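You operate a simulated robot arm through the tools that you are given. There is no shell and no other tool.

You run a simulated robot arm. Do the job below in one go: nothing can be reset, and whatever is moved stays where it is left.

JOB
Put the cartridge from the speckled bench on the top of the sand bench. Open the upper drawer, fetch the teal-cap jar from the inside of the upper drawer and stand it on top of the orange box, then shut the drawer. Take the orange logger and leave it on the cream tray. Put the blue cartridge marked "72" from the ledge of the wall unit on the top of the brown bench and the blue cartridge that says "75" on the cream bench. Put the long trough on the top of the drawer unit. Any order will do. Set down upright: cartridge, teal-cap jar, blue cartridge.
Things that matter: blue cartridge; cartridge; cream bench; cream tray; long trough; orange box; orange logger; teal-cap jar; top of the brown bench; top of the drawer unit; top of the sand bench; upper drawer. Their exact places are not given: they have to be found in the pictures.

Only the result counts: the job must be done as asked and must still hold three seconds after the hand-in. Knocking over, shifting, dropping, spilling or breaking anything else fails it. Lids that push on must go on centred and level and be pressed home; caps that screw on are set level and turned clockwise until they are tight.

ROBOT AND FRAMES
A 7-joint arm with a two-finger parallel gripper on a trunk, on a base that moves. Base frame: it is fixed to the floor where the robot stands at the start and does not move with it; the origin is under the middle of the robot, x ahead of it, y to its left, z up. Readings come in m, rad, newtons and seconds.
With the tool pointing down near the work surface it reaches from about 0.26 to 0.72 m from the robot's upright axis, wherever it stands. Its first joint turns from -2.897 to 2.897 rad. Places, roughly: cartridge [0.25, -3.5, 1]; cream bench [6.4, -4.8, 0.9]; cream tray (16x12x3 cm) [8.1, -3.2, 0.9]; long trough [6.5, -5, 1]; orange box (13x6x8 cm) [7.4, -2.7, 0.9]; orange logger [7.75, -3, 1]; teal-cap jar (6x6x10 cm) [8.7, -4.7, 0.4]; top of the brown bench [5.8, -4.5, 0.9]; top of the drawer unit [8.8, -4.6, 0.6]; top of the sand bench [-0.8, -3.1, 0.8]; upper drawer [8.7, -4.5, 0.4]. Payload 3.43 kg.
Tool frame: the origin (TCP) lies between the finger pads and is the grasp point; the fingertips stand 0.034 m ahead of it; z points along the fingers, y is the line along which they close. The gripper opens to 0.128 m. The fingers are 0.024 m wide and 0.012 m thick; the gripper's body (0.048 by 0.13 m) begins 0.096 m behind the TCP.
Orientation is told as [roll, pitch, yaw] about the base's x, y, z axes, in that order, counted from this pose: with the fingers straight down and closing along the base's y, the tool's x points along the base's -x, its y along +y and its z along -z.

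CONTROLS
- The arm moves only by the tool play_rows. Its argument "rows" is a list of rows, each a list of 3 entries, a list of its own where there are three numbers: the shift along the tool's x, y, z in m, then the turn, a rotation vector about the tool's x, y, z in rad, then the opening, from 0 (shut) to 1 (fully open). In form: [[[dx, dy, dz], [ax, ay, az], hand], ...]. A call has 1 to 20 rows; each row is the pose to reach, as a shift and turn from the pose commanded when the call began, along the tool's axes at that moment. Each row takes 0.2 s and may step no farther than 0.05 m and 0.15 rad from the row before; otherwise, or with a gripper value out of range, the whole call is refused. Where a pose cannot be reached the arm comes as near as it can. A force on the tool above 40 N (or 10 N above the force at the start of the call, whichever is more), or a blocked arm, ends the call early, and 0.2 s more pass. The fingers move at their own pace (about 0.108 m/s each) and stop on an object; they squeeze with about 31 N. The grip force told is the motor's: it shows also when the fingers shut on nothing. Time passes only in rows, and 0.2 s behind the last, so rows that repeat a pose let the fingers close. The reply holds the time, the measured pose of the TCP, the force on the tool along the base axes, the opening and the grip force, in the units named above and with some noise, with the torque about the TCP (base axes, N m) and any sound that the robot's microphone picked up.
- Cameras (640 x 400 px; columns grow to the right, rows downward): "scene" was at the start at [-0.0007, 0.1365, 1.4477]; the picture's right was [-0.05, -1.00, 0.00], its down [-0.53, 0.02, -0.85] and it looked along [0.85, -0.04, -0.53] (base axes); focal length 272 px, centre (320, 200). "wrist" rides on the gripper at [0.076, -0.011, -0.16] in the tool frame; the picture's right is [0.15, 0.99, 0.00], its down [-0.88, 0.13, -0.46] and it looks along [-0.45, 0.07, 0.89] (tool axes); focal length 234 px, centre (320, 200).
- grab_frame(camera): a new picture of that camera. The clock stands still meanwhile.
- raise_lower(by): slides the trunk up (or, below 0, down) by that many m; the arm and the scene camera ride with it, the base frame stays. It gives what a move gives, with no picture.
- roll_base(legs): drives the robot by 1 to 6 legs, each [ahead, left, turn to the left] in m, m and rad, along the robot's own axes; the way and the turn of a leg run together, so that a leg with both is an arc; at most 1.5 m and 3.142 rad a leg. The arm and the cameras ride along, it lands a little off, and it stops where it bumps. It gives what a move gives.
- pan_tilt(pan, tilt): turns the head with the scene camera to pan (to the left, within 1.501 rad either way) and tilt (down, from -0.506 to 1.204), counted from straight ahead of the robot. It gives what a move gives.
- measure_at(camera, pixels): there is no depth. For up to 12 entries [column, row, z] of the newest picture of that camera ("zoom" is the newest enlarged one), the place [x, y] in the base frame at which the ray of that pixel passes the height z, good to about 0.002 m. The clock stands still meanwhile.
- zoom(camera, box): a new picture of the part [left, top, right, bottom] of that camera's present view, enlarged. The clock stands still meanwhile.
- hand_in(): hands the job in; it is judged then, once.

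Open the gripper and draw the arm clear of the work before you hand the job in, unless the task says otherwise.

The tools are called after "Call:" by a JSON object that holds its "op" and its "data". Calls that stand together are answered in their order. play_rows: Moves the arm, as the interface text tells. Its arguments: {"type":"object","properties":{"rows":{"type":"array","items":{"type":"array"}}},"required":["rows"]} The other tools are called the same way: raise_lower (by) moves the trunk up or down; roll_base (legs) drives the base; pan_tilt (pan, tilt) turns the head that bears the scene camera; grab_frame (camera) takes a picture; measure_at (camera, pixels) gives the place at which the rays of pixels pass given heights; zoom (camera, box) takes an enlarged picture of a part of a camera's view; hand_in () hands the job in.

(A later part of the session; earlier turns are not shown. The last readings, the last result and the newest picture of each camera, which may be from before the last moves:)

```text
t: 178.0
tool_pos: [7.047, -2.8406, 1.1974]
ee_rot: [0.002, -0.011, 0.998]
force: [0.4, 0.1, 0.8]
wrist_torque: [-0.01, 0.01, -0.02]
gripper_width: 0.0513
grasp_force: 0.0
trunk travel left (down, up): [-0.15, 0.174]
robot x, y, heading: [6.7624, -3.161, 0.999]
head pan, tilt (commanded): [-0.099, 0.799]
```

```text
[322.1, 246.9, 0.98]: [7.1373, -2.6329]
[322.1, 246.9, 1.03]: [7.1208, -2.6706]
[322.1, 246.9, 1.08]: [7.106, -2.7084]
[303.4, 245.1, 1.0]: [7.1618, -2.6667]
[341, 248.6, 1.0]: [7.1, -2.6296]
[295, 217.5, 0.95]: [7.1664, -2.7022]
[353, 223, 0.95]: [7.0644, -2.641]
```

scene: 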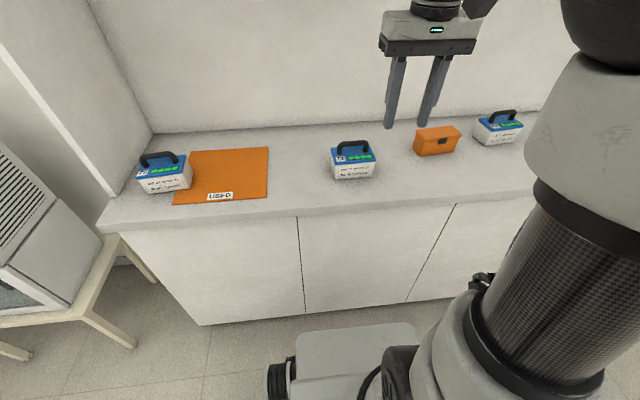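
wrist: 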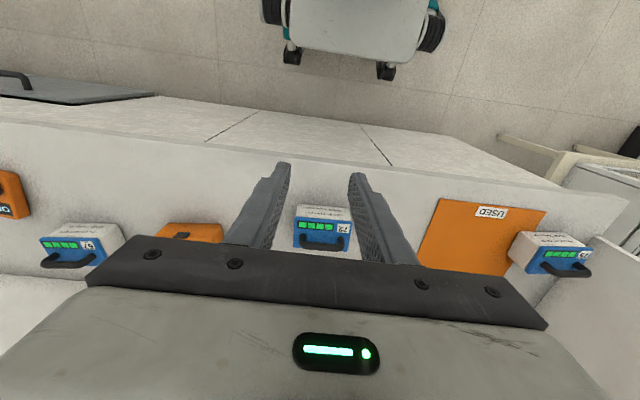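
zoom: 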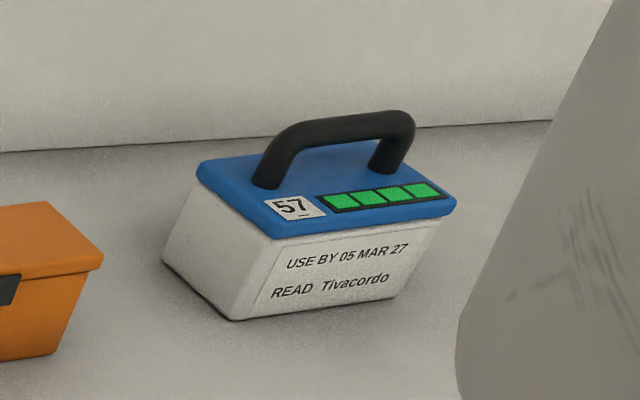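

The handle bar centre is at (7.137,-2.633), z≈0.98. I triangulate the lid corner to see how deep the fingertips may go.

Call:
{"op": "measure_at", "data": {"camera": "scene", "pixels": [[375.8, 161, 0.92], [375.8, 161, 0.95], [335, 164, 0.92], [335, 164, 0.95], [334, 178.5, 0.87], [334, 178.5, 0.9]]}}

Call:
{"op": "measure_at", "data": {"camera": "wrist", "pixels": [[295.1, 217.1, 0.92], [295.1, 217.1, 0.95], [352.4, 222.4, 0.92], [352.4, 222.4, 0.95], [302.8, 236.4, 0.95], [340.5, 239.9, 0.95]]}}

```text
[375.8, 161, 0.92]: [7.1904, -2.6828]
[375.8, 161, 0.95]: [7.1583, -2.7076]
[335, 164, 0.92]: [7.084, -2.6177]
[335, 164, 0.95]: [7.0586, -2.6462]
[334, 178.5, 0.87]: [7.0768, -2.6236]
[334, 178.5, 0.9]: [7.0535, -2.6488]
```

```text
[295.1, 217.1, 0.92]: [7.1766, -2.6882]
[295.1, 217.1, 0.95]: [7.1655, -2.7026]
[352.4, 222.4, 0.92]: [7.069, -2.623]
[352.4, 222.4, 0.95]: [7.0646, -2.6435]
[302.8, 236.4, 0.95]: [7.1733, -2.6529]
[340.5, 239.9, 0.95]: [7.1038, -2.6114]
```

Lid top ≈0.94, so TCP at 0.98 leaves the tips 6 mm above the lid. I move over the handle with the tool turned 90° and stop above it.

Call:
{"op": "play_rows", "data": {"rows": [[[-0.02, 0.003, 0], [0, 0, 0.14], 0.5], [[-0.04, 0.006, 0], [0, 0, 0.28], 0.5], [[-0.06, 0.01, 0], [0, 0, 0.42], 0.5], [[-0.08, 0.013, 0], [0, 0, 0.56], 0.5], [[-0.1, 0.017, 0], [0, 0, 0.7], 0.5], [[-0.12, 0.02, 0], [0, 0, 0.84], 0.5], [[-0.14, 0.024, 0], [0, 0, 0.98], 0.5], [[-0.16, 0.027, 0.01], [0, 0, 1.12], 0.5], [[-0.18, 0.03, 0.02], [0, 0, 1.26], 0.5], [[-0.2, 0.033, 0.04], [0, 0, 1.4], 0.5], [[-0.2233, 0.0369, 0.06], [0, 0, 1.54], 0.5], [[-0.2233, 0.0369, 0.08], [0, 0, 1.56], 0.5]]}}

Call:
{"op": "grab_frame", "data": {"camera": "wrist"}}

Call:
{"op": "zoom", "data": {"camera": "scene", "box": [290, 90, 420, 200]}}

```text
t: 180.6
tool_pos: [7.14, -2.632, 1.1165]
ee_rot: [0.012, 0.001, -0.565]
force: [-0.6, 0.4, -0.9]
wrist_torque: [-0.03, -0.01, -0.02]
gripper_width: 0.064
grasp_force: 0.0
trunk travel left (down, up): [-0.15, 0.174]
robot x, y, heading: [6.7636, -3.1571, 0.998]
head pan, tilt (commanded): [-0.099, 0.799]
```

```text
taken
```

wrist: 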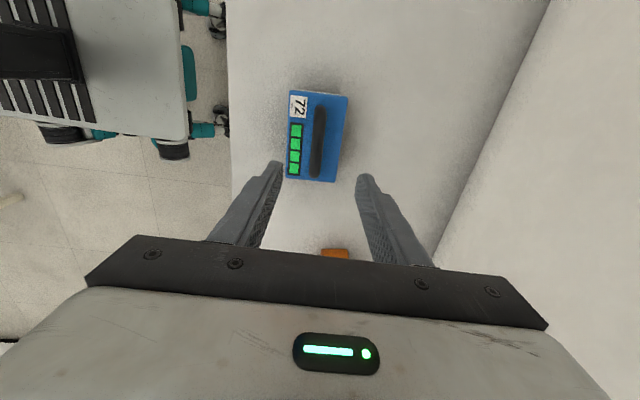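

```text
3.64 times, centred on (355, 145) of scene
```

zoom: 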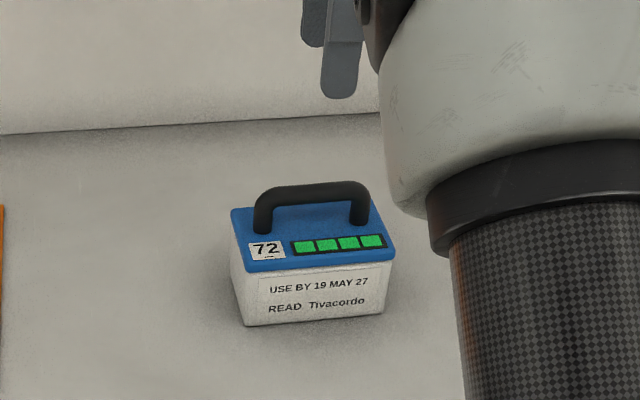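

The handle bar (318,108–178) is centred between the fingers. I verify its place once more from this view, then descend.

Call:
{"op": "measure_at", "data": {"camera": "wrist", "pixels": [[319.5, 108, 0.98], [315.5, 177, 0.98], [318, 142, 0.98], [288, 92, 0.94], [348, 98, 0.94], [333, 181, 0.94], [286, 178, 0.94]]}}

Call:
{"op": "play_rows", "data": {"rows": [[[0, 0, 0.04], [0, 0, 0], 0.5], [[0, 0, 0.08], [0, 0, 0], 0.5], [[0, 0, 0.1], [0, 0, 0], 0.5]]}}

Call:
{"op": "grab_frame", "data": {"camera": "wrist"}}

Call:
{"op": "zoom", "data": {"camera": "scene", "box": [290, 90, 420, 200]}}

```text
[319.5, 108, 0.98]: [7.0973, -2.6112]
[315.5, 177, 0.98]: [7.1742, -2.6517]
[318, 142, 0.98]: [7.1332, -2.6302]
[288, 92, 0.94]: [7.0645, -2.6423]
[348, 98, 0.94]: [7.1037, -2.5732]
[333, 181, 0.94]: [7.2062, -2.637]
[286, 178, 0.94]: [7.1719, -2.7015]
```

```text
t: 181.4
tool_pos: [7.138, -2.6317, 1.0177]
ee_rot: [0.011, 0.002, -0.561]
force: [-1.0, -0.5, -0.4]
wrist_torque: [0.03, -0.01, -0.01]
gripper_width: 0.0638
grasp_force: 0.2
trunk travel left (down, up): [-0.15, 0.174]
robot x, y, heading: [6.7677, -3.1586, 0.997]
head pan, tilt (commanded): [-0.099, 0.799]
```

```text
taken
```

wrist: 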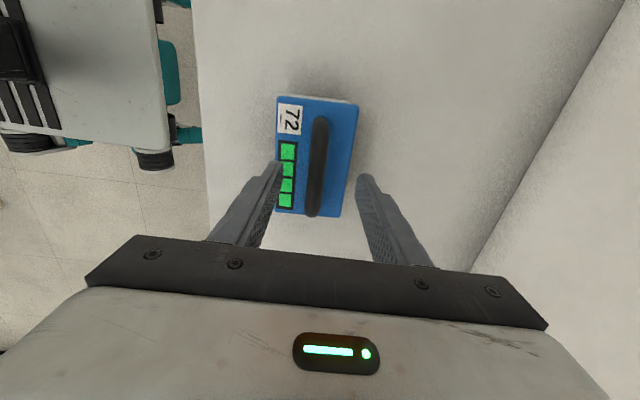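

```text
3.64 times, centred on (355, 145) of scene
```

zoom: 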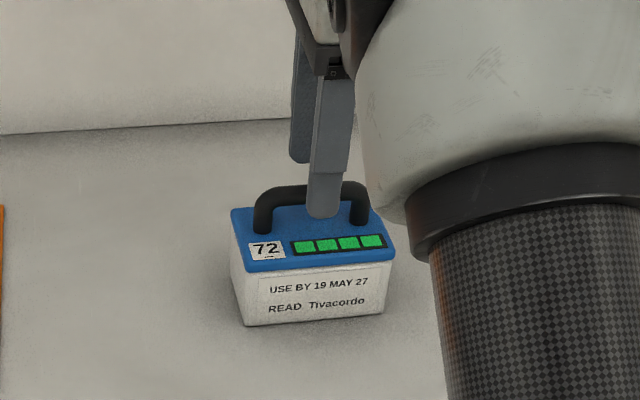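

Aligned. I descend to z≈0.98 and close on the handle, then lift slightly to read the load.

Call:
{"op": "play_rows", "data": {"rows": [[[0, 0, 0.02], [0, 0, 0], 0.5], [[0, 0, 0.036], [0, 0, 0], 0.5], [[0, 0, 0.036], [0, 0, 0], 0.2], [[0, 0, 0.036], [0, 0, 0], 0.0], [[0, 0, 0.036], [0, 0, 0], 0.0], [[0, 0, 0.036], [0, 0, 0], 0.0]]}}

Call:
{"op": "play_rows", "data": {"rows": [[[0, 0, -0.005], [0, 0, 0], 0.0], [[0, 0, -0.01], [0, 0, 0], 0.0], [[0, 0, -0.015], [0, 0, 0], 0.0]]}}

Call:
{"op": "zoom", "data": {"camera": "scene", "box": [290, 90, 420, 200]}}

```text
t: 182.8
tool_pos: [7.1388, -2.6301, 0.9847]
ee_rot: [0.015, 0.001, -0.563]
force: [0.4, 0.6, 14.2]
wrist_torque: [-0.06, -0.08, 0.43]
gripper_width: 0.0154
grasp_force: 31.5
trunk travel left (down, up): [-0.15, 0.174]
robot x, y, heading: [6.7681, -3.1544, 1.0]
head pan, tilt (commanded): [-0.099, 0.799]
```

```text
t: 183.6
tool_pos: [7.1389, -2.6322, 0.9962]
ee_rot: [0.008, 0.003, -0.561]
force: [0.3, -0.2, -3.7]
wrist_torque: [0.02, -0.01, -0.01]
gripper_width: 0.0156
grasp_force: 30.9
trunk travel left (down, up): [-0.15, 0.174]
robot x, y, heading: [6.7639, -3.1575, 0.999]
head pan, tilt (commanded): [-0.099, 0.799]
```

```text
3.64 times, centred on (355, 145) of scene
```

zoom: 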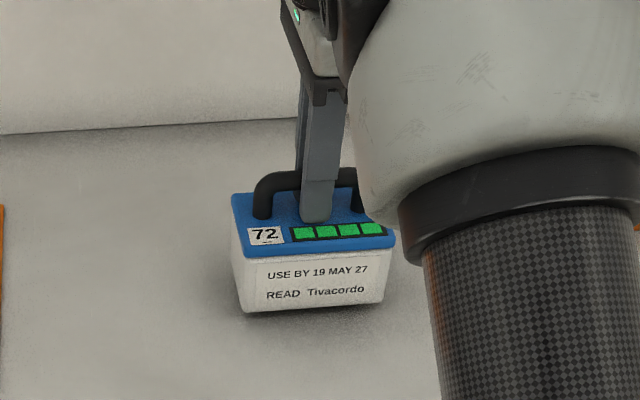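

Held with about 3.7 N. I lift it to z≈1.15 and pull it back toward the robot.

Call:
{"op": "play_rows", "data": {"rows": [[[0, 0, -0.02], [0, 0, 0], 0.0], [[0, 0, -0.05], [0, 0, 0], 0.0], [[0, 0, -0.09], [0, 0, 0], 0.0], [[0, 0, -0.13], [0, 0, 0], 0.0], [[0, 0, -0.16], [0, 0, 0], 0.0], [[0, -0.04, -0.17], [0, 0, 0], 0.0], [[0, -0.08, -0.17], [0, 0, 0], 0.0], [[0, -0.12, -0.17], [0, 0, 0], 0.0], [[0, -0.16, -0.17], [0, 0, 0], 0.0], [[0, -0.19, -0.17], [0, 0, 0], 0.0]]}}

Call:
{"op": "roll_base", "data": {"legs": [[-0.3, 0, 0], [0, 0, -1.571]]}}

Call:
{"op": "pan_tilt", "data": {"pan": -0.7, "tilt": 0.5}}

Call:
{"op": "grab_frame", "data": {"camera": "scene"}}

Call:
{"op": "pan_tilt", "data": {"pan": -1.4, "tilt": 0.6}}

Call:
{"op": "grab_frame", "data": {"camera": "scene"}}

```text
t: 185.8
tool_pos: [7.0372, -2.7939, 1.1667]
ee_rot: [0.009, 0.001, -0.562]
force: [-0.1, -0.3, -4.1]
wrist_torque: [-0.03, 0.01, 0.03]
gripper_width: 0.0158
grasp_force: 30.4
trunk travel left (down, up): [-0.15, 0.174]
robot x, y, heading: [6.7669, -3.1565, 0.992]
head pan, tilt (commanded): [-0.099, 0.799]
```

```text
t: 191.8
tool_pos: [6.9623, -3.6866, 1.166]
ee_rot: [0.011, 0.003, -2.145]
force: [-0.5, 0.4, -4.1]
wrist_torque: [0.01, -0.02, 0.0]
gripper_width: 0.0154
grasp_force: 31.5
trunk travel left (down, up): [-0.15, 0.174]
robot x, y, heading: [6.6047, -3.4108, -0.58]
head pan, tilt (commanded): [-0.099, 0.799]
```

```text
t: 192.8
tool_pos: [6.9627, -3.6859, 1.1654]
ee_rot: [0.011, 0.002, -2.145]
force: [-0.3, 0.5, -4.3]
wrist_torque: [0.0, -0.03, 0.0]
gripper_width: 0.0153
grasp_force: 30.4
trunk travel left (down, up): [-0.15, 0.174]
robot x, y, heading: [6.6023, -3.409, -0.582]
head pan, tilt (commanded): [-0.7, 0.499]
```

```text
taken
```

scene: 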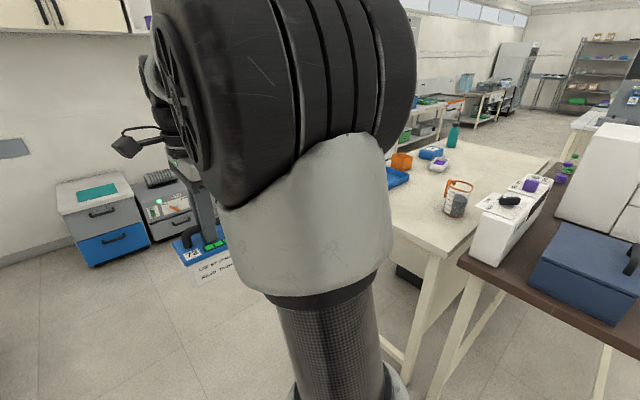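

```text
t: 193.8
tool_pos: [6.9629, -3.6864, 1.1646]
ee_rot: [0.01, 0.0, -2.146]
force: [0.4, 0.5, -4.2]
wrist_torque: [0.03, -0.02, -0.01]
gripper_width: 0.0153
grasp_force: 30.9
trunk travel left (down, up): [-0.15, 0.174]
robot x, y, heading: [6.6051, -3.4118, -0.588]
head pan, tilt (commanded): [-1.4, 0.6]
```

```text
taken
```

scene: 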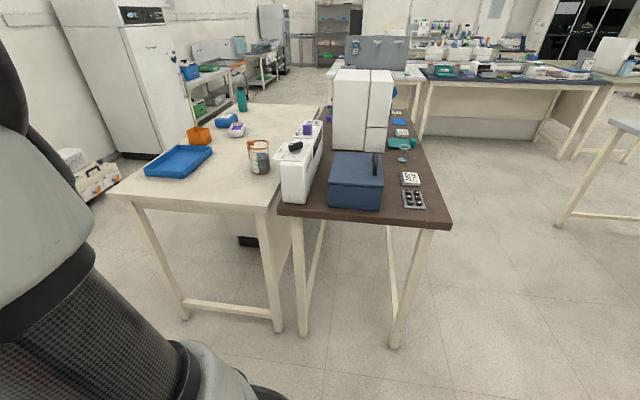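

The cream bench (left, with much free space) and brown bench (right, cluttered) are seen end-on. I zoom in to find objects and free spots.

Call:
{"op": "zoom", "data": {"camera": "scene", "box": [110, 70, 330, 220]}}

Call:
{"op": "zoom", "data": {"camera": "scene", "box": [270, 60, 470, 240]}}

```text
2.67 times, centred on (220, 145) of scene
```

zoom: 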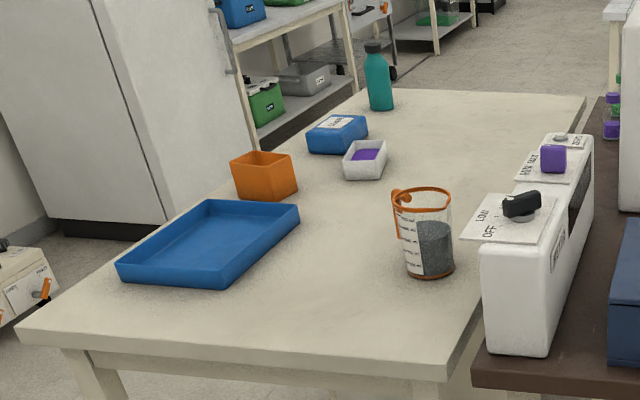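

```text
2.22 times, centred on (370, 150) of scene
```

zoom: 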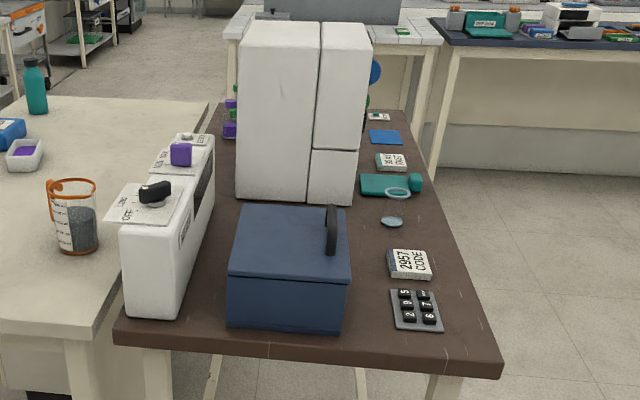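

The brown bench's near end is too cluttered for a safe spot, so I go to its long side facing +u to look at the rest of its top.

Call:
{"op": "roll_base", "data": {"legs": [[-1.05, 0, 0.02], [0, -1.25, 0]]}}

Call:
{"op": "pan_tilt", "data": {"pan": 0.0, "tilt": 0.6}}

Call:
{"op": "grab_frame", "data": {"camera": "scene"}}

Call:
{"op": "grab_frame", "data": {"camera": "wrist"}}

```text
t: 211.0
tool_pos: [5.4456, -4.1741, 1.1657]
ee_rot: [0.008, 0.002, -2.105]
force: [-0.4, 0.4, -4.3]
wrist_torque: [0.0, 0.0, 0.04]
gripper_width: 0.0156
grasp_force: 31.0
trunk travel left (down, up): [-0.15, 0.174]
robot x, y, heading: [5.0738, -3.9126, -0.544]
head pan, tilt (commanded): [-1.4, 0.6]
```

```text
t: 212.6
tool_pos: [5.4462, -4.1732, 1.1654]
ee_rot: [0.011, 0.002, -2.106]
force: [1.6, 0.0, -5.2]
wrist_torque: [0.0, 0.03, 0.0]
gripper_width: 0.0153
grasp_force: 30.9
trunk travel left (down, up): [-0.15, 0.174]
robot x, y, heading: [5.0729, -3.9115, -0.544]
head pan, tilt (commanded): [0.0, 0.6]
```

```text
taken
```

scene: 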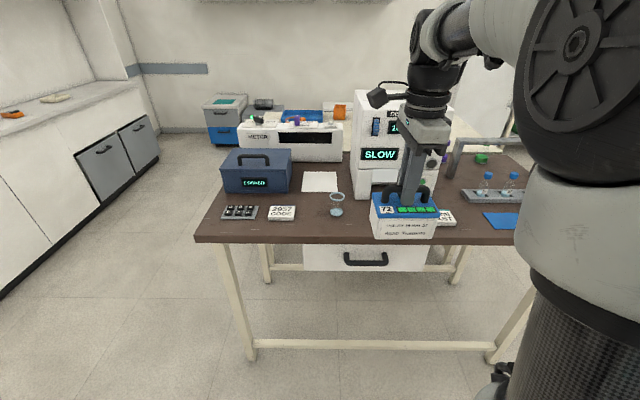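

```text
taken
```

wrist: 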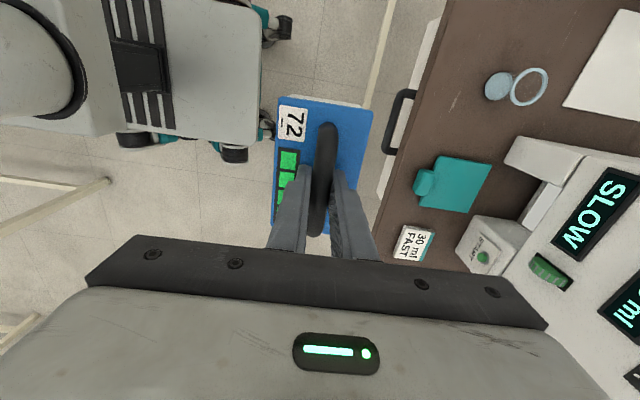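

The front part of the brown bench between the "2957 CODE" card (282,212) and the disc (337,212) looks free. I zoom and measure the surroundings with both cameras to get the top height and the size of the gap.

Call:
{"op": "zoom", "data": {"camera": "scene", "box": [190, 140, 400, 270]}}

Call:
{"op": "measure_at", "data": {"camera": "scene", "pixels": [[337, 213, 0.8], [337, 213, 0.85], [337, 213, 0.9], [196, 238, 0.85], [222, 218, 0.85], [257, 219, 0.85], [268, 220, 0.85], [295, 220, 0.85], [296, 207, 0.85], [303, 190, 0.85], [337, 192, 0.85], [340, 241, 0.85]]}}

Call:
{"op": "measure_at", "data": {"camera": "wrist", "pixels": [[499, 86, 0.8], [499, 86, 0.85], [499, 86, 0.9], [415, 180, 0.85], [433, 197, 0.85], [492, 165, 0.85], [562, 107, 0.85], [445, 2, 0.85], [375, 228, 0.85], [392, 259, 0.85]]}}

```text
3.05 times, centred on (295, 205) of scene
```

zoom: 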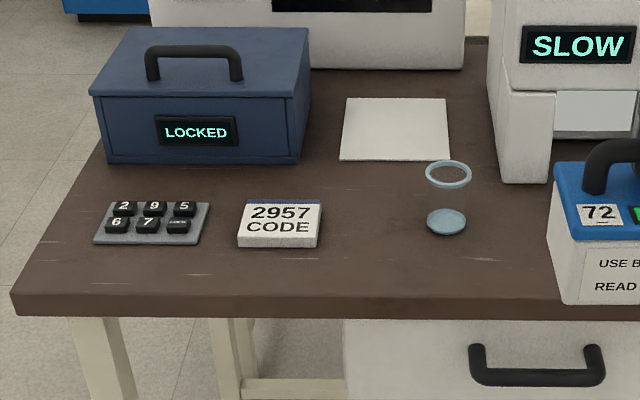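

```text
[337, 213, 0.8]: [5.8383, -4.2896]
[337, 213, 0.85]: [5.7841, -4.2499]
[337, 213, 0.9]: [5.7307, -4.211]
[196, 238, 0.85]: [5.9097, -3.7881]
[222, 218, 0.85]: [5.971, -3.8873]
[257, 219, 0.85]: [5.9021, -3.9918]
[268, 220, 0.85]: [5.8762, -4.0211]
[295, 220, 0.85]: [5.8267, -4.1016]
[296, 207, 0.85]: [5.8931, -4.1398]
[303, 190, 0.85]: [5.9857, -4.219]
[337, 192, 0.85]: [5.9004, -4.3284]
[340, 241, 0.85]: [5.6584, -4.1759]
```

```text
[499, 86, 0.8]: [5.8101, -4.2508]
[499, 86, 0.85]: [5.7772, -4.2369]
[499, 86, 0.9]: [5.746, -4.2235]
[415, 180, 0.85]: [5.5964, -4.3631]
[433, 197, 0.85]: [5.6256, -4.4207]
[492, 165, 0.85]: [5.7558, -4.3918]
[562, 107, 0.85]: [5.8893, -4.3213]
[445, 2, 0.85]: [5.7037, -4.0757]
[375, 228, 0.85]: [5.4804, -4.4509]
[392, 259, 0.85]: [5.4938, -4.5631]
```

The disc and ring are a clear beaker. The bench top is at z≈0.87; I measure the gap corners at that height.

Call:
{"op": "measure_at", "data": {"camera": "scene", "pixels": [[294.3, 220.4, 0.87], [295.7, 206, 0.87], [329.8, 212.2, 0.87], [336.3, 212.2, 0.87], [301.6, 191.9, 0.87], [337.6, 191.9, 0.87], [294.3, 239, 0.87], [336.3, 241, 0.87], [268, 219.8, 0.87], [222, 219, 0.87], [197, 237, 0.87], [257, 219, 0.87]]}}

```text
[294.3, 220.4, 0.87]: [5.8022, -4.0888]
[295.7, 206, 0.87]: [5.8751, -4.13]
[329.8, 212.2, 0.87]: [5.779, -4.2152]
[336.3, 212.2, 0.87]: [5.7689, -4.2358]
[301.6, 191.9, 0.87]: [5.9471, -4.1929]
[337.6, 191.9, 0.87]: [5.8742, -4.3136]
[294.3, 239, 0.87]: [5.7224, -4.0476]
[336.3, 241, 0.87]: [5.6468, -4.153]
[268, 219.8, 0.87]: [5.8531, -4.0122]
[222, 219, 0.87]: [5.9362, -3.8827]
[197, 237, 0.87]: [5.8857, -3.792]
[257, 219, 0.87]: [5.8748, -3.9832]
```

The gap between the card (v≈-0.35) and the beaker (v≈-0.47) is 0.12 m wide and 0.26 m deep; the 0.08×0.12 m cartridge fits lengthwise. I turn the tool back 1.54 rad so the handle points along u, then drive 0.2 m closer.

Call:
{"op": "play_rows", "data": {"rows": [[[0, 0, 0], [0, 0, -0.14], 0.0], [[0, 0, 0], [0, 0, -0.28], 0.0], [[0, 0, 0], [0, 0, -0.42], 0.0], [[0, 0, 0], [0, 0, -0.56], 0.0], [[0, 0, 0], [0, 0, -0.7], 0.0], [[0, 0, 0], [0, 0, -0.84], 0.0], [[0, 0, 0], [0, 0, -0.98], 0.0], [[0, 0, 0], [0, 0, -1.12], 0.0], [[0, 0, 0], [0, 0, -1.26], 0.0], [[0, 0, 0], [0, 0, -1.4], 0.0], [[0, 0, 0], [0, 0, -1.54], 0.0]]}}

Call:
{"op": "roll_base", "data": {"legs": [[0.2, 0, -0.02]]}}

Call:
{"op": "grab_frame", "data": {"camera": "scene"}}

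Call:
{"op": "grab_frame", "data": {"camera": "wrist"}}

```text
t: 214.9
tool_pos: [5.4452, -4.1741, 1.1656]
ee_rot: [0.001, -0.011, -0.563]
force: [-0.3, -0.2, -4.7]
wrist_torque: [0.04, 0.01, -0.01]
gripper_width: 0.0153
grasp_force: 30.8
trunk travel left (down, up): [-0.15, 0.174]
robot x, y, heading: [5.0731, -3.9111, -0.549]
head pan, tilt (commanded): [0.0, 0.6]
```

```text
t: 216.6
tool_pos: [5.6113, -4.2869, 1.167]
ee_rot: [0.0, -0.01, -0.585]
force: [0.7, -0.7, -3.4]
wrist_torque: [-0.02, -0.02, 0.0]
gripper_width: 0.0153
grasp_force: 31.6
trunk travel left (down, up): [-0.15, 0.174]
robot x, y, heading: [5.2422, -4.0182, -0.561]
head pan, tilt (commanded): [0.0, 0.6]
```

```text
taken
```

scene: 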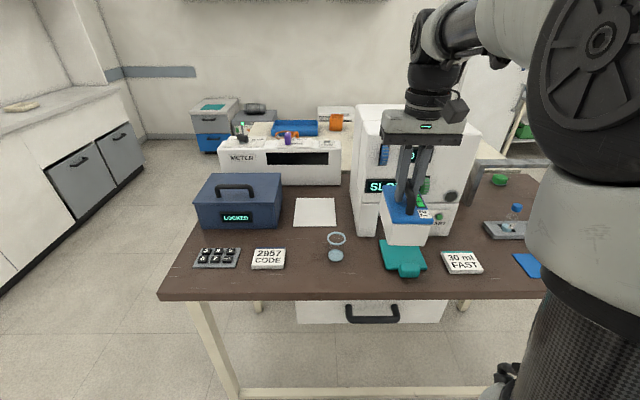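

```text
taken
```

wrist: 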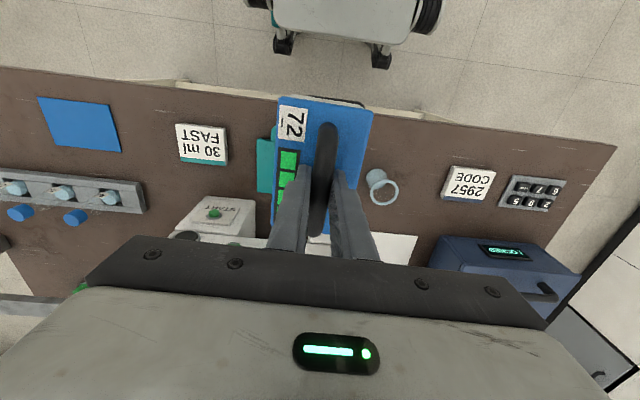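

I re-measure the gap from this closer view: zoom of the wrist and scene around the beaker and card.

Call:
{"op": "zoom", "data": {"camera": "wrist", "box": [340, 100, 600, 270]}}

Call:
{"op": "zoom", "data": {"camera": "scene", "box": [220, 190, 420, 310]}}

```text
2.35 times, centred on (470, 185) of wrist
```

zoom: 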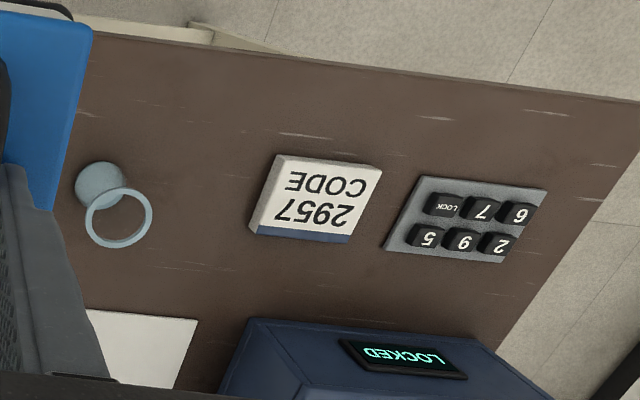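

```text
3.20 times, centred on (320, 250) of scene
```

zoom: 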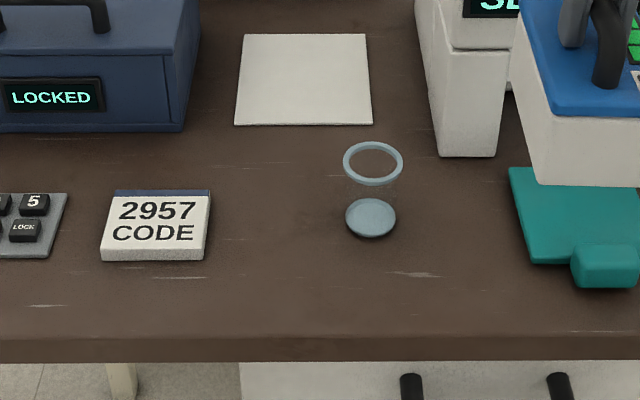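

Gap between card's right edge (208) and beaker's left edge (345) in the zoom is clear. I measure those at bench height.

Call:
{"op": "measure_at", "data": {"camera": "zoom", "pixels": [[204, 260, 0.87], [210, 195, 0.88], [345, 219, 0.87], [371, 219, 0.87], [235, 125, 0.87], [372, 125, 0.87], [270, 343, 0.87], [343, 163, 0.93], [373, 163, 0.93], [403, 163, 0.93]]}}

Call:
{"op": "measure_at", "data": {"camera": "wrist", "pixels": [[376.2, 177.5, 0.87], [384.5, 192, 0.93], [384.5, 192, 0.95], [441.5, 197, 0.87], [451, 167, 0.87]]}}

```text
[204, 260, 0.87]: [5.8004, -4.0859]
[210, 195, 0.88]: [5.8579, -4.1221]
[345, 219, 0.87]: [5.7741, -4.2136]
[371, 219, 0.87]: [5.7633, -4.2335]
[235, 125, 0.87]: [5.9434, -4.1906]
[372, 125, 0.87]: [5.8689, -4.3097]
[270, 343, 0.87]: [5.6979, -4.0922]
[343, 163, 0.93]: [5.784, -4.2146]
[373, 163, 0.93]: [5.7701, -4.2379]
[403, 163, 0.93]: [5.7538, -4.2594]
```

```text
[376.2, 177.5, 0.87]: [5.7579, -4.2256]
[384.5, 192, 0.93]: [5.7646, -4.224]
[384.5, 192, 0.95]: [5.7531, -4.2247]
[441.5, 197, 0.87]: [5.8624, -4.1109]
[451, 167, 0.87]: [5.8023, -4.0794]
```

I check the handle's offset from the lid centre in the wrist view, with the lid 0.034 m below the TCP.

Call:
{"op": "measure_at", "data": {"camera": "wrist", "pixels": [[281, 97, 1.133], [372, 110, 1.133], [328, 126, 1.163], [319, 235, 1.163], [354, 190, 1.133], [273, 190, 1.133], [322, 190, 1.163]]}}

Call:
{"op": "zoom", "data": {"camera": "wrist", "box": [250, 80, 400, 250]}}

```text
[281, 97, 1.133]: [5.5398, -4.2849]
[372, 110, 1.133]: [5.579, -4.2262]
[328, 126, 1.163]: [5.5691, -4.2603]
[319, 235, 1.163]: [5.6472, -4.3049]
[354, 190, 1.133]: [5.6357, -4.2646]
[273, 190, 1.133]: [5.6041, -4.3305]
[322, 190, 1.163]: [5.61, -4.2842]
```

```text
2.35 times, centred on (325, 165) of wrist
```

zoom: 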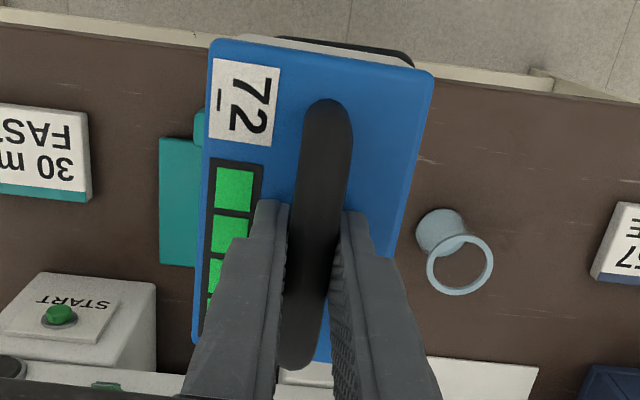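

The lid centre is 5 mm to the -v side of the TCP. I move the cartridge over the gap (u≈7.13, v≈-0.40) and lower to ~3 cm above the bench, then look.

Call:
{"op": "play_rows", "data": {"rows": [[[-0.018, 0.045, 0], [0, 0, -0.01], 0.0], [[-0.036, 0.09, 0], [0, 0, -0.02], 0.0], [[-0.055, 0.134, 0], [0, 0, -0.02], 0.0], [[-0.074, 0.179, 0], [0, 0, -0.02], 0.0], [[-0.0922, 0.2232, 0], [0, 0, -0.02], 0.0], [[-0.0922, 0.2232, 0.03], [0, 0, -0.02], 0.0], [[-0.0922, 0.2232, 0.07], [0, 0, -0.02], 0.0], [[-0.0922, 0.2232, 0.11], [0, 0, -0.02], 0.0], [[-0.0922, 0.2232, 0.14], [0, 0, -0.02], 0.0]]}}

Call:
{"op": "grab_frame", "data": {"camera": "scene"}}

Call:
{"op": "grab_frame", "data": {"camera": "wrist"}}

```text
t: 218.6
tool_pos: [5.8113, -4.151, 1.0282]
ee_rot: [0.002, -0.01, -0.564]
force: [-0.9, 0.8, -4.0]
wrist_torque: [0.02, 0.02, -0.02]
gripper_width: 0.0153
grasp_force: 30.9
trunk travel left (down, up): [-0.15, 0.174]
robot x, y, heading: [5.2429, -4.0202, -0.56]
head pan, tilt (commanded): [0.0, 0.6]
```

```text
taken
```

scene: 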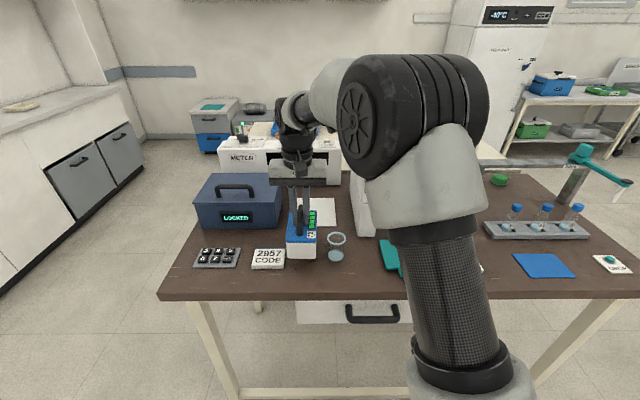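

```text
taken
```

wrist: 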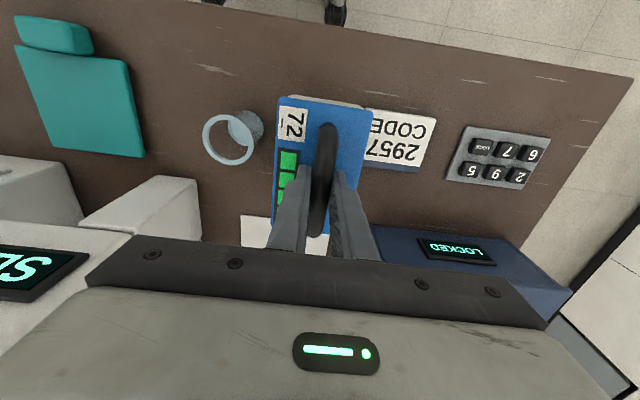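

The cartridge hovers between the card and beaker. I zoom to check the side clearances.

Call:
{"op": "zoom", "data": {"camera": "scene", "box": [230, 190, 380, 290]}}

Call:
{"op": "zoom", "data": {"camera": "wrist", "box": [190, 60, 450, 250]}}

```text
4.00 times, centred on (305, 240) of scene
```

zoom: 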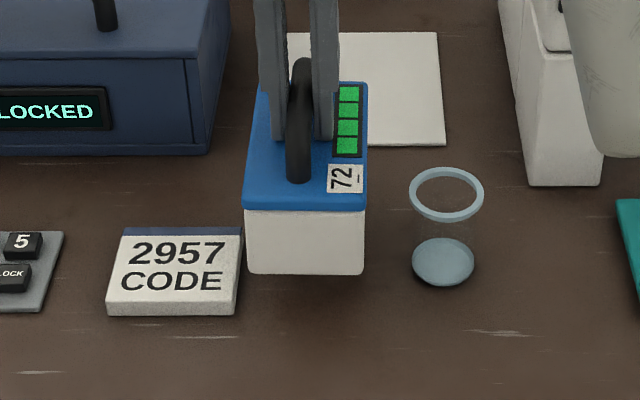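

```text
2.11 times, centred on (320, 155) of wrist
```

zoom: 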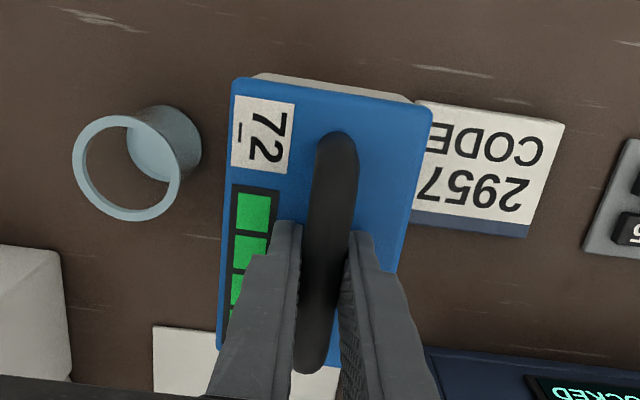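

I measure the cartridge's bottom front corners at their present height to compare with card and beaker.

Call:
{"op": "measure_at", "data": {"camera": "scene", "pixels": [[287.3, 258, 0.925], [315.7, 258.7, 0.925], [287.3, 258, 0.915], [284.3, 267, 0.87], [286, 250, 0.88], [328.3, 255, 0.87], [327, 237, 0.93], [308, 243, 0.96], [285.5, 243, 0.96]]}}

```text
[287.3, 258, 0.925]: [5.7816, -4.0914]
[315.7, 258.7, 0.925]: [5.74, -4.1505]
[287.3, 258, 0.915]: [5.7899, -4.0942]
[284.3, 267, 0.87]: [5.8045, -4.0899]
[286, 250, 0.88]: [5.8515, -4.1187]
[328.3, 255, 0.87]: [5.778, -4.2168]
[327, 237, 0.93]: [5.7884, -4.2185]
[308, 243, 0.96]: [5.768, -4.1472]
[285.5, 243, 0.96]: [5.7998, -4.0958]
```

Margins are 13 mm to the card and 32 mm to the beaker; I shift 8 mm toward the beaker and lower in small steps.

Call:
{"op": "play_rows", "data": {"rows": [[[0, -0.008, 0], [0, 0, 0], 0.0], [[0, -0.008, 0.012], [0, 0, 0], 0.0], [[0, -0.008, 0.024], [0, 0, 0], 0.0], [[0, -0.008, 0.036], [0, 0, 0], 0.0], [[0, -0.008, 0.042], [0, 0, 0], 0.0]]}}

Call:
{"op": "play_rows", "data": {"rows": [[[0, 0, 0.004], [0, 0, 0], 0.0], [[0, 0, 0.004], [0, 0, 0], 0.0]]}}

Call:
{"op": "play_rows", "data": {"rows": [[[0, 0, 0.004], [0, 0, 0], 0.0], [[0, 0, 0.004], [0, 0, 0], 0.0]]}}

```text
t: 219.8
tool_pos: [5.8085, -4.1592, 0.9856]
ee_rot: [0.004, -0.01, -0.566]
force: [0.2, 0.8, 2.0]
wrist_torque: [0.05, 0.37, -0.03]
gripper_width: 0.0156
grasp_force: 31.5
trunk travel left (down, up): [-0.15, 0.174]
robot x, y, heading: [5.2458, -4.0208, -0.566]
head pan, tilt (commanded): [0.0, 0.6]
```

```text
t: 220.4
tool_pos: [5.8095, -4.1576, 0.9848]
ee_rot: [0.006, -0.017, -0.566]
force: [7.8, 2.9, 22.8]
wrist_torque: [0.51, 0.93, -0.22]
gripper_width: 0.0156
grasp_force: 31.3
trunk travel left (down, up): [-0.15, 0.174]
robot x, y, heading: [5.2434, -4.0196, -0.566]
head pan, tilt (commanded): [0.0, 0.6]
```

```text
t: 220.8
tool_pos: [5.8098, -4.1571, 0.9847]
ee_rot: [0.007, -0.02, -0.566]
force: [-2.5, 0.6, 14.5]
wrist_torque: [0.17, 1.33, -0.1]
gripper_width: 0.0156
grasp_force: 30.9
trunk travel left (down, up): [-0.15, 0.174]
robot x, y, heading: [5.2481, -4.0159, -0.564]
head pan, tilt (commanded): [0.0, 0.6]
stopped in row 2: the force on the tool passed its limit at 44 N (the readings are from after the stop); the commanded pose is now the measured one
```

It is standing on the brown bench (contact at z≈0.985). I open and rise straight up.

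Call:
{"op": "play_rows", "data": {"rows": [[[0, 0, -0.002], [0, 0, 0], 0.15], [[0, 0, -0.002], [0, 0, 0], 0.35], [[0, 0, -0.002], [0, 0, 0], 0.35], [[0, 0, -0.03], [0, 0, 0], 0.35], [[0, 0, -0.07], [0, 0, 0], 0.35], [[0, 0, -0.12], [0, 0, 0], 0.35], [[0, 0, -0.17], [0, 0, 0], 0.35], [[0, 0, -0.21], [0, 0, 0], 0.35]]}}

Call:
{"op": "grab_frame", "data": {"camera": "wrist"}}

Call:
{"op": "zoom", "data": {"camera": "scene", "box": [230, 190, 380, 290]}}

```text
t: 222.6
tool_pos: [5.8064, -4.1571, 1.1909]
ee_rot: [0.005, -0.017, -0.567]
force: [0.4, 0.2, -0.3]
wrist_torque: [-0.04, 0.0, -0.01]
gripper_width: 0.0448
grasp_force: 0.1
trunk travel left (down, up): [-0.15, 0.174]
robot x, y, heading: [5.2425, -4.0158, -0.566]
head pan, tilt (commanded): [0.0, 0.6]
```

```text
taken
```

wrist: 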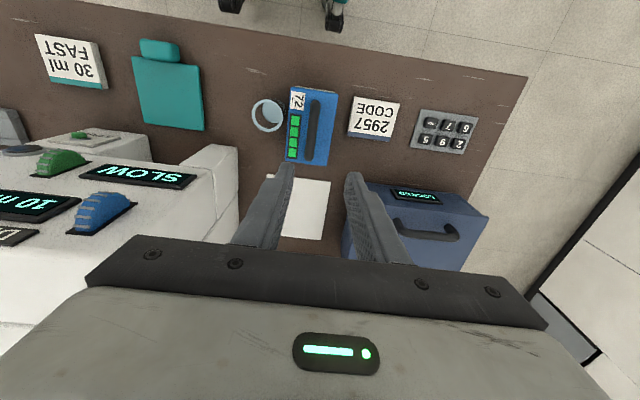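

```text
4.00 times, centred on (305, 240) of scene
```

zoom: 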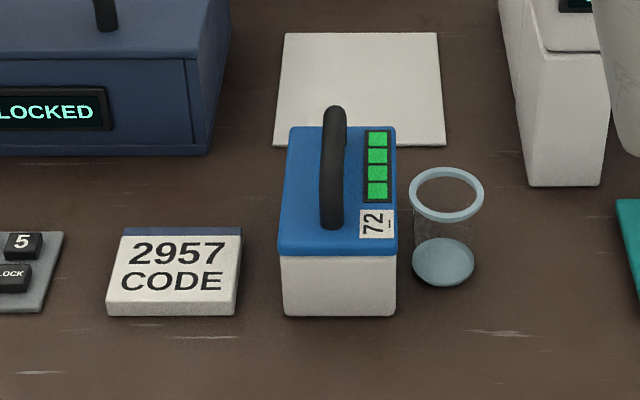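

"72" stands on the brown bench clear of card and beaker. I fold the arm back (away from the dispenser first) and drive to the counter for "75".

Call:
{"op": "play_rows", "data": {"rows": [[[0.04, 0, 0], [0.0, 0.005, 0], 0.5], [[0.08, 0, -0.005], [0.003, 0.01, 0], 0.5], [[0.12, -0.02, -0.01], [0.005, 0.017, 0], 0.5], [[0.13, -0.07, -0.01], [0.005, 0.017, 0], 0.5], [[0.13, -0.12, -0.01], [0.005, 0.017, 0], 0.5], [[0.13, -0.17, -0.01], [0.005, 0.017, 0], 0.5], [[0.13, -0.22, -0.01], [0.005, 0.017, 0], 0.5]]}}

Call:
{"op": "roll_base", "data": {"legs": [[-0.15, 0, 0], [0, 1.2, 0], [0, 0, 1.571], [0, -0.55, 0], [0.3, 0, 0]]}}

Call:
{"op": "pan_tilt", "data": {"pan": 0.2, "tilt": 0.8}}

Call:
{"op": "grab_frame", "data": {"camera": "scene"}}

Call:
{"op": "grab_frame", "data": {"camera": "wrist"}}

```text
refused: row 4 steps farther than a row can; nothing moved
```

```text
t: 246.2
tool_pos: [6.5173, -2.4054, 1.1931]
ee_rot: [0.007, -0.019, 1.008]
force: [-0.1, -0.2, -0.5]
wrist_torque: [-0.02, -0.02, -0.01]
gripper_width: 0.0446
grasp_force: 0.0
trunk travel left (down, up): [-0.15, 0.174]
robot x, y, heading: [6.3802, -2.9668, 1.006]
head pan, tilt (commanded): [0.0, 0.6]
```

```text
t: 247.0
tool_pos: [6.5174, -2.4047, 1.1925]
ee_rot: [0.009, -0.02, 1.005]
force: [-0.6, -0.1, -0.7]
wrist_torque: [0.02, 0.04, 0.01]
gripper_width: 0.0449
grasp_force: 0.1
trunk travel left (down, up): [-0.15, 0.174]
robot x, y, heading: [6.3796, -2.9671, 1.007]
head pan, tilt (commanded): [0.201, 0.799]
```

```text
taken
```

scene: 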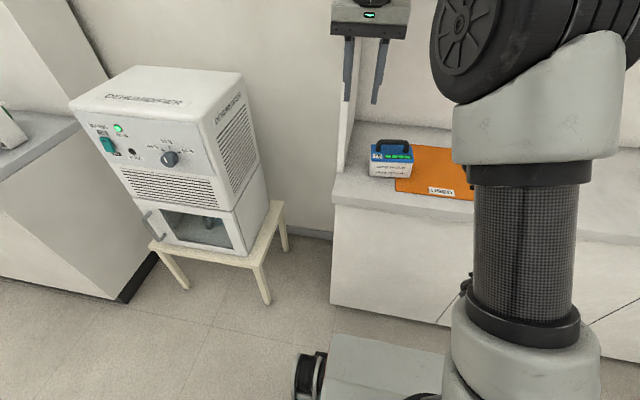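

```text
taken
```

wrist: 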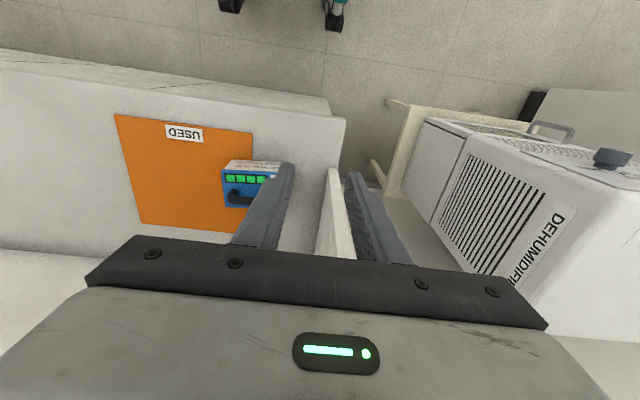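

The arm row was refused (step too long), so the base drove with the arm still forward; it is now near the unit's left side panel. I pull the arm back and to the right in small steps and level the tool.

Call:
{"op": "play_rows", "data": {"rows": [[[0.03, 0, 0], [0.003, 0.01, 0], 0.5], [[0.06, -0.02, 0], [0.009, 0.02, 0], 0.5], [[0.09, -0.05, 0], [0.009, 0.02, 0], 0.5], [[0.1, -0.09, 0], [0.009, 0.02, 0], 0.5]]}}

Call:
{"op": "grab_frame", "data": {"camera": "scene"}}

Call:
{"op": "grab_frame", "data": {"camera": "wrist"}}

```text
t: 248.0
tool_pos: [6.541, -2.5379, 1.1888]
ee_rot: [-0.004, -0.001, 1.004]
force: [0.3, 0.9, -0.1]
wrist_torque: [-0.04, -0.04, 0.01]
gripper_width: 0.0638
grasp_force: 0.1
trunk travel left (down, up): [-0.15, 0.174]
robot x, y, heading: [6.3782, -2.9683, 1.011]
head pan, tilt (commanded): [0.201, 0.799]
```

```text
taken
```

scene: 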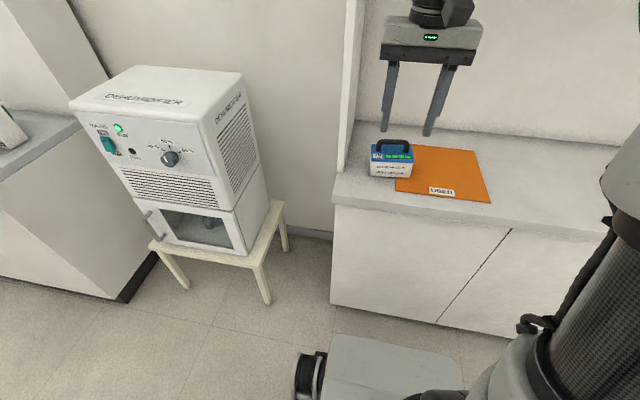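

```text
taken
```

wrist: 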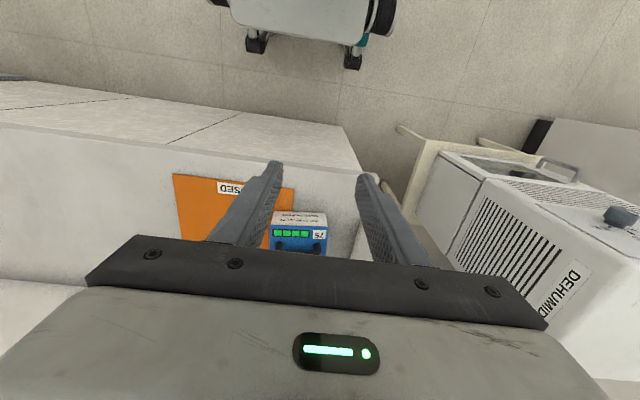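

I zoom on the "75" cartridge in both views to locate its handle and the side panel.

Call:
{"op": "zoom", "data": {"camera": "scene", "box": [340, 110, 440, 200]}}

Call:
{"op": "zoom", "data": {"camera": "wrist", "box": [240, 190, 380, 270]}}

```text
4.44 times, centred on (390, 155) of scene
```

zoom: 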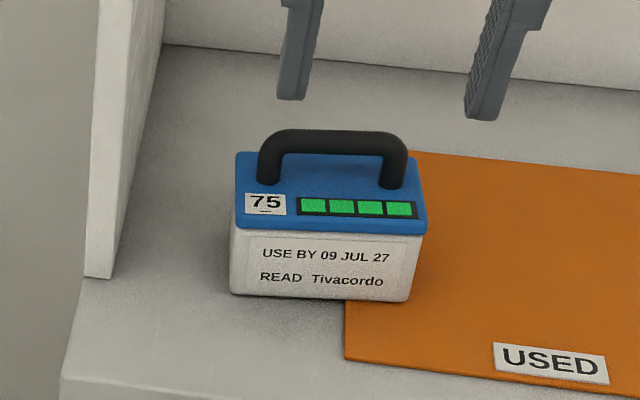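

```text
4.57 times, centred on (310, 230) of wrist
```

zoom: 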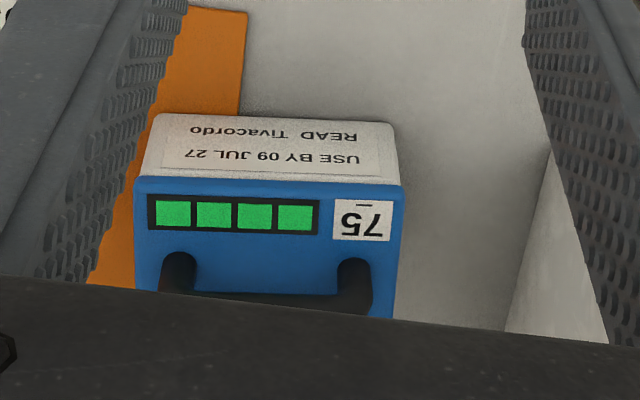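

The label reads "75". I measure the handle bar at the height known from its twin (z≈0.98) and cross-check in the wrist view.

Call:
{"op": "measure_at", "data": {"camera": "scene", "pixels": [[392.9, 141.8, 0.98], [392.9, 141.8, 1.0], [378.5, 142.5, 0.98], [407, 143.5, 0.98], [372, 160, 0.945], [412.8, 160.5, 0.945], [338, 171, 0.88], [338, 171, 0.9]]}}

Call:
{"op": "measure_at", "data": {"camera": "wrist", "pixels": [[298, 251.9, 0.98], [298, 251.9, 1.0], [279.4, 245.3, 0.96], [317.7, 246.4, 0.96], [269.7, 226, 0.945], [328, 227.5, 0.945]]}}

```text
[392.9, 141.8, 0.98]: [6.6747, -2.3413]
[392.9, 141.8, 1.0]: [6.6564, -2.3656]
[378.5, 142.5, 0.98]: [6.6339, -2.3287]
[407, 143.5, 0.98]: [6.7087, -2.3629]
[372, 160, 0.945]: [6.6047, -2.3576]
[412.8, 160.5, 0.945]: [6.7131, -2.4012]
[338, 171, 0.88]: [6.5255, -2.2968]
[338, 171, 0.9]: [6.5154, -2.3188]
```

```text
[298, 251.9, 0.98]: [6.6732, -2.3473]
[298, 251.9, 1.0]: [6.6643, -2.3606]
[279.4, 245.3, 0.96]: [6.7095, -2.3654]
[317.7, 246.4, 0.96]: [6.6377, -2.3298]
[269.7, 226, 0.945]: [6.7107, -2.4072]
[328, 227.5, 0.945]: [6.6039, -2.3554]
```

Both views agree: handle centre (6.674,-2.345), z≈0.98, turned about 154°. I drive 0.05 m closer for reach.

Call:
{"op": "roll_base", "data": {"legs": [[0.05, 0, 0]]}}

```text
t: 248.9
tool_pos: [6.5678, -2.4967, 1.1892]
ee_rot: [0.0, 0.002, 1.006]
force: [0.1, -0.5, -0.1]
wrist_torque: [0.02, -0.02, -0.01]
gripper_width: 0.0637
grasp_force: 0.1
trunk travel left (down, up): [-0.15, 0.174]
robot x, y, heading: [6.407, -2.923, 1.008]
head pan, tilt (commanded): [0.201, 0.799]
```

I move over the handle turning the tool the other way (camera side away from the panel) and stop at z≈1.12.

Call:
{"op": "play_rows", "data": {"rows": [[[-0.005, 0, 0], [0, 0, -0.141], 0.5], [[-0.01, 0, 0], [0, 0, -0.282], 0.5], [[-0.02, -0.001, 0], [0, 0, -0.423], 0.5], [[-0.03, -0.002, 0], [0, 0, -0.564], 0.5], [[-0.045, -0.003, 0], [0, 0, -0.705], 0.5], [[-0.06, -0.004, 0], [0, 0, -0.846], 0.5], [[-0.08, -0.005, 0], [0, 0, -0.987], 0.5], [[-0.1, -0.006, 0], [0, 0, -1.128], 0.5], [[-0.13, -0.007, 0], [0, 0, -1.269], 0.5], [[-0.16, -0.008, 0.01], [0, 0, -1.41], 0.5], [[-0.185, -0.0086, 0.03], [0, 0, -1.55], 0.5], [[-0.185, -0.0086, 0.06], [0, 0, -1.69], 0.5], [[-0.185, -0.0086, 0.07], [0, 0, -1.69], 0.5]]}}

Call:
{"op": "grab_frame", "data": {"camera": "wrist"}}

Call:
{"op": "grab_frame", "data": {"camera": "scene"}}

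```text
t: 251.7
tool_pos: [6.6744, -2.3465, 1.1193]
ee_rot: [0.002, 0.002, 2.696]
force: [0.4, -0.6, 0.0]
wrist_torque: [-0.01, 0.0, -0.01]
gripper_width: 0.0642
grasp_force: 0.1
trunk travel left (down, up): [-0.15, 0.174]
robot x, y, heading: [6.4051, -2.9276, 1.003]
head pan, tilt (commanded): [0.201, 0.799]
```

```text
taken
```

wrist: 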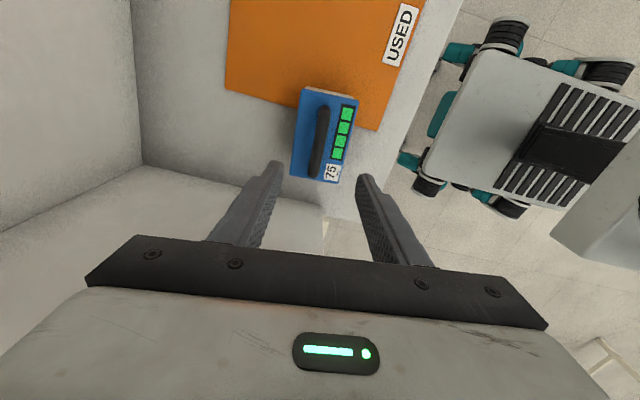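

```text
taken
```

scene: 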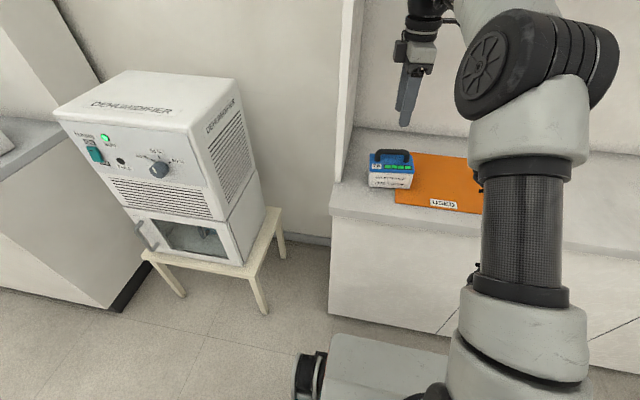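

The bar (325,108)–(315,175) sits between the fingers. I verify by measuring it at z=0.98 before going down.

Call:
{"op": "measure_at", "data": {"camera": "wrist", "pixels": [[324.5, 108, 0.98], [315, 175, 0.98], [320, 141, 0.98]]}}

Call:
{"op": "zoom", "data": {"camera": "wrist", "box": [250, 70, 400, 200]}}

```text
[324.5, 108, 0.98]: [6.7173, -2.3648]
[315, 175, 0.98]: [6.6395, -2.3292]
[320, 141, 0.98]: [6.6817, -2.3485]
```

```text
3.08 times, centred on (325, 135) of wrist
```

zoom: 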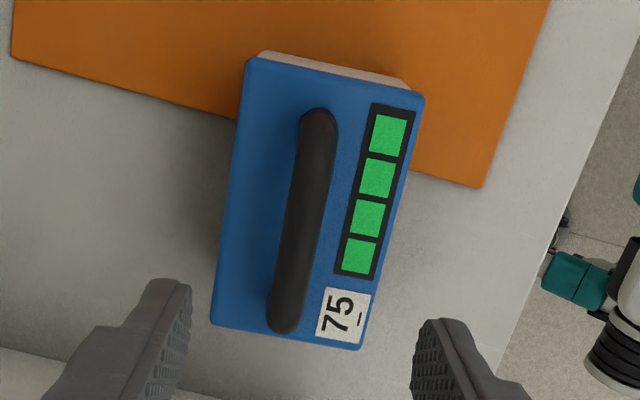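

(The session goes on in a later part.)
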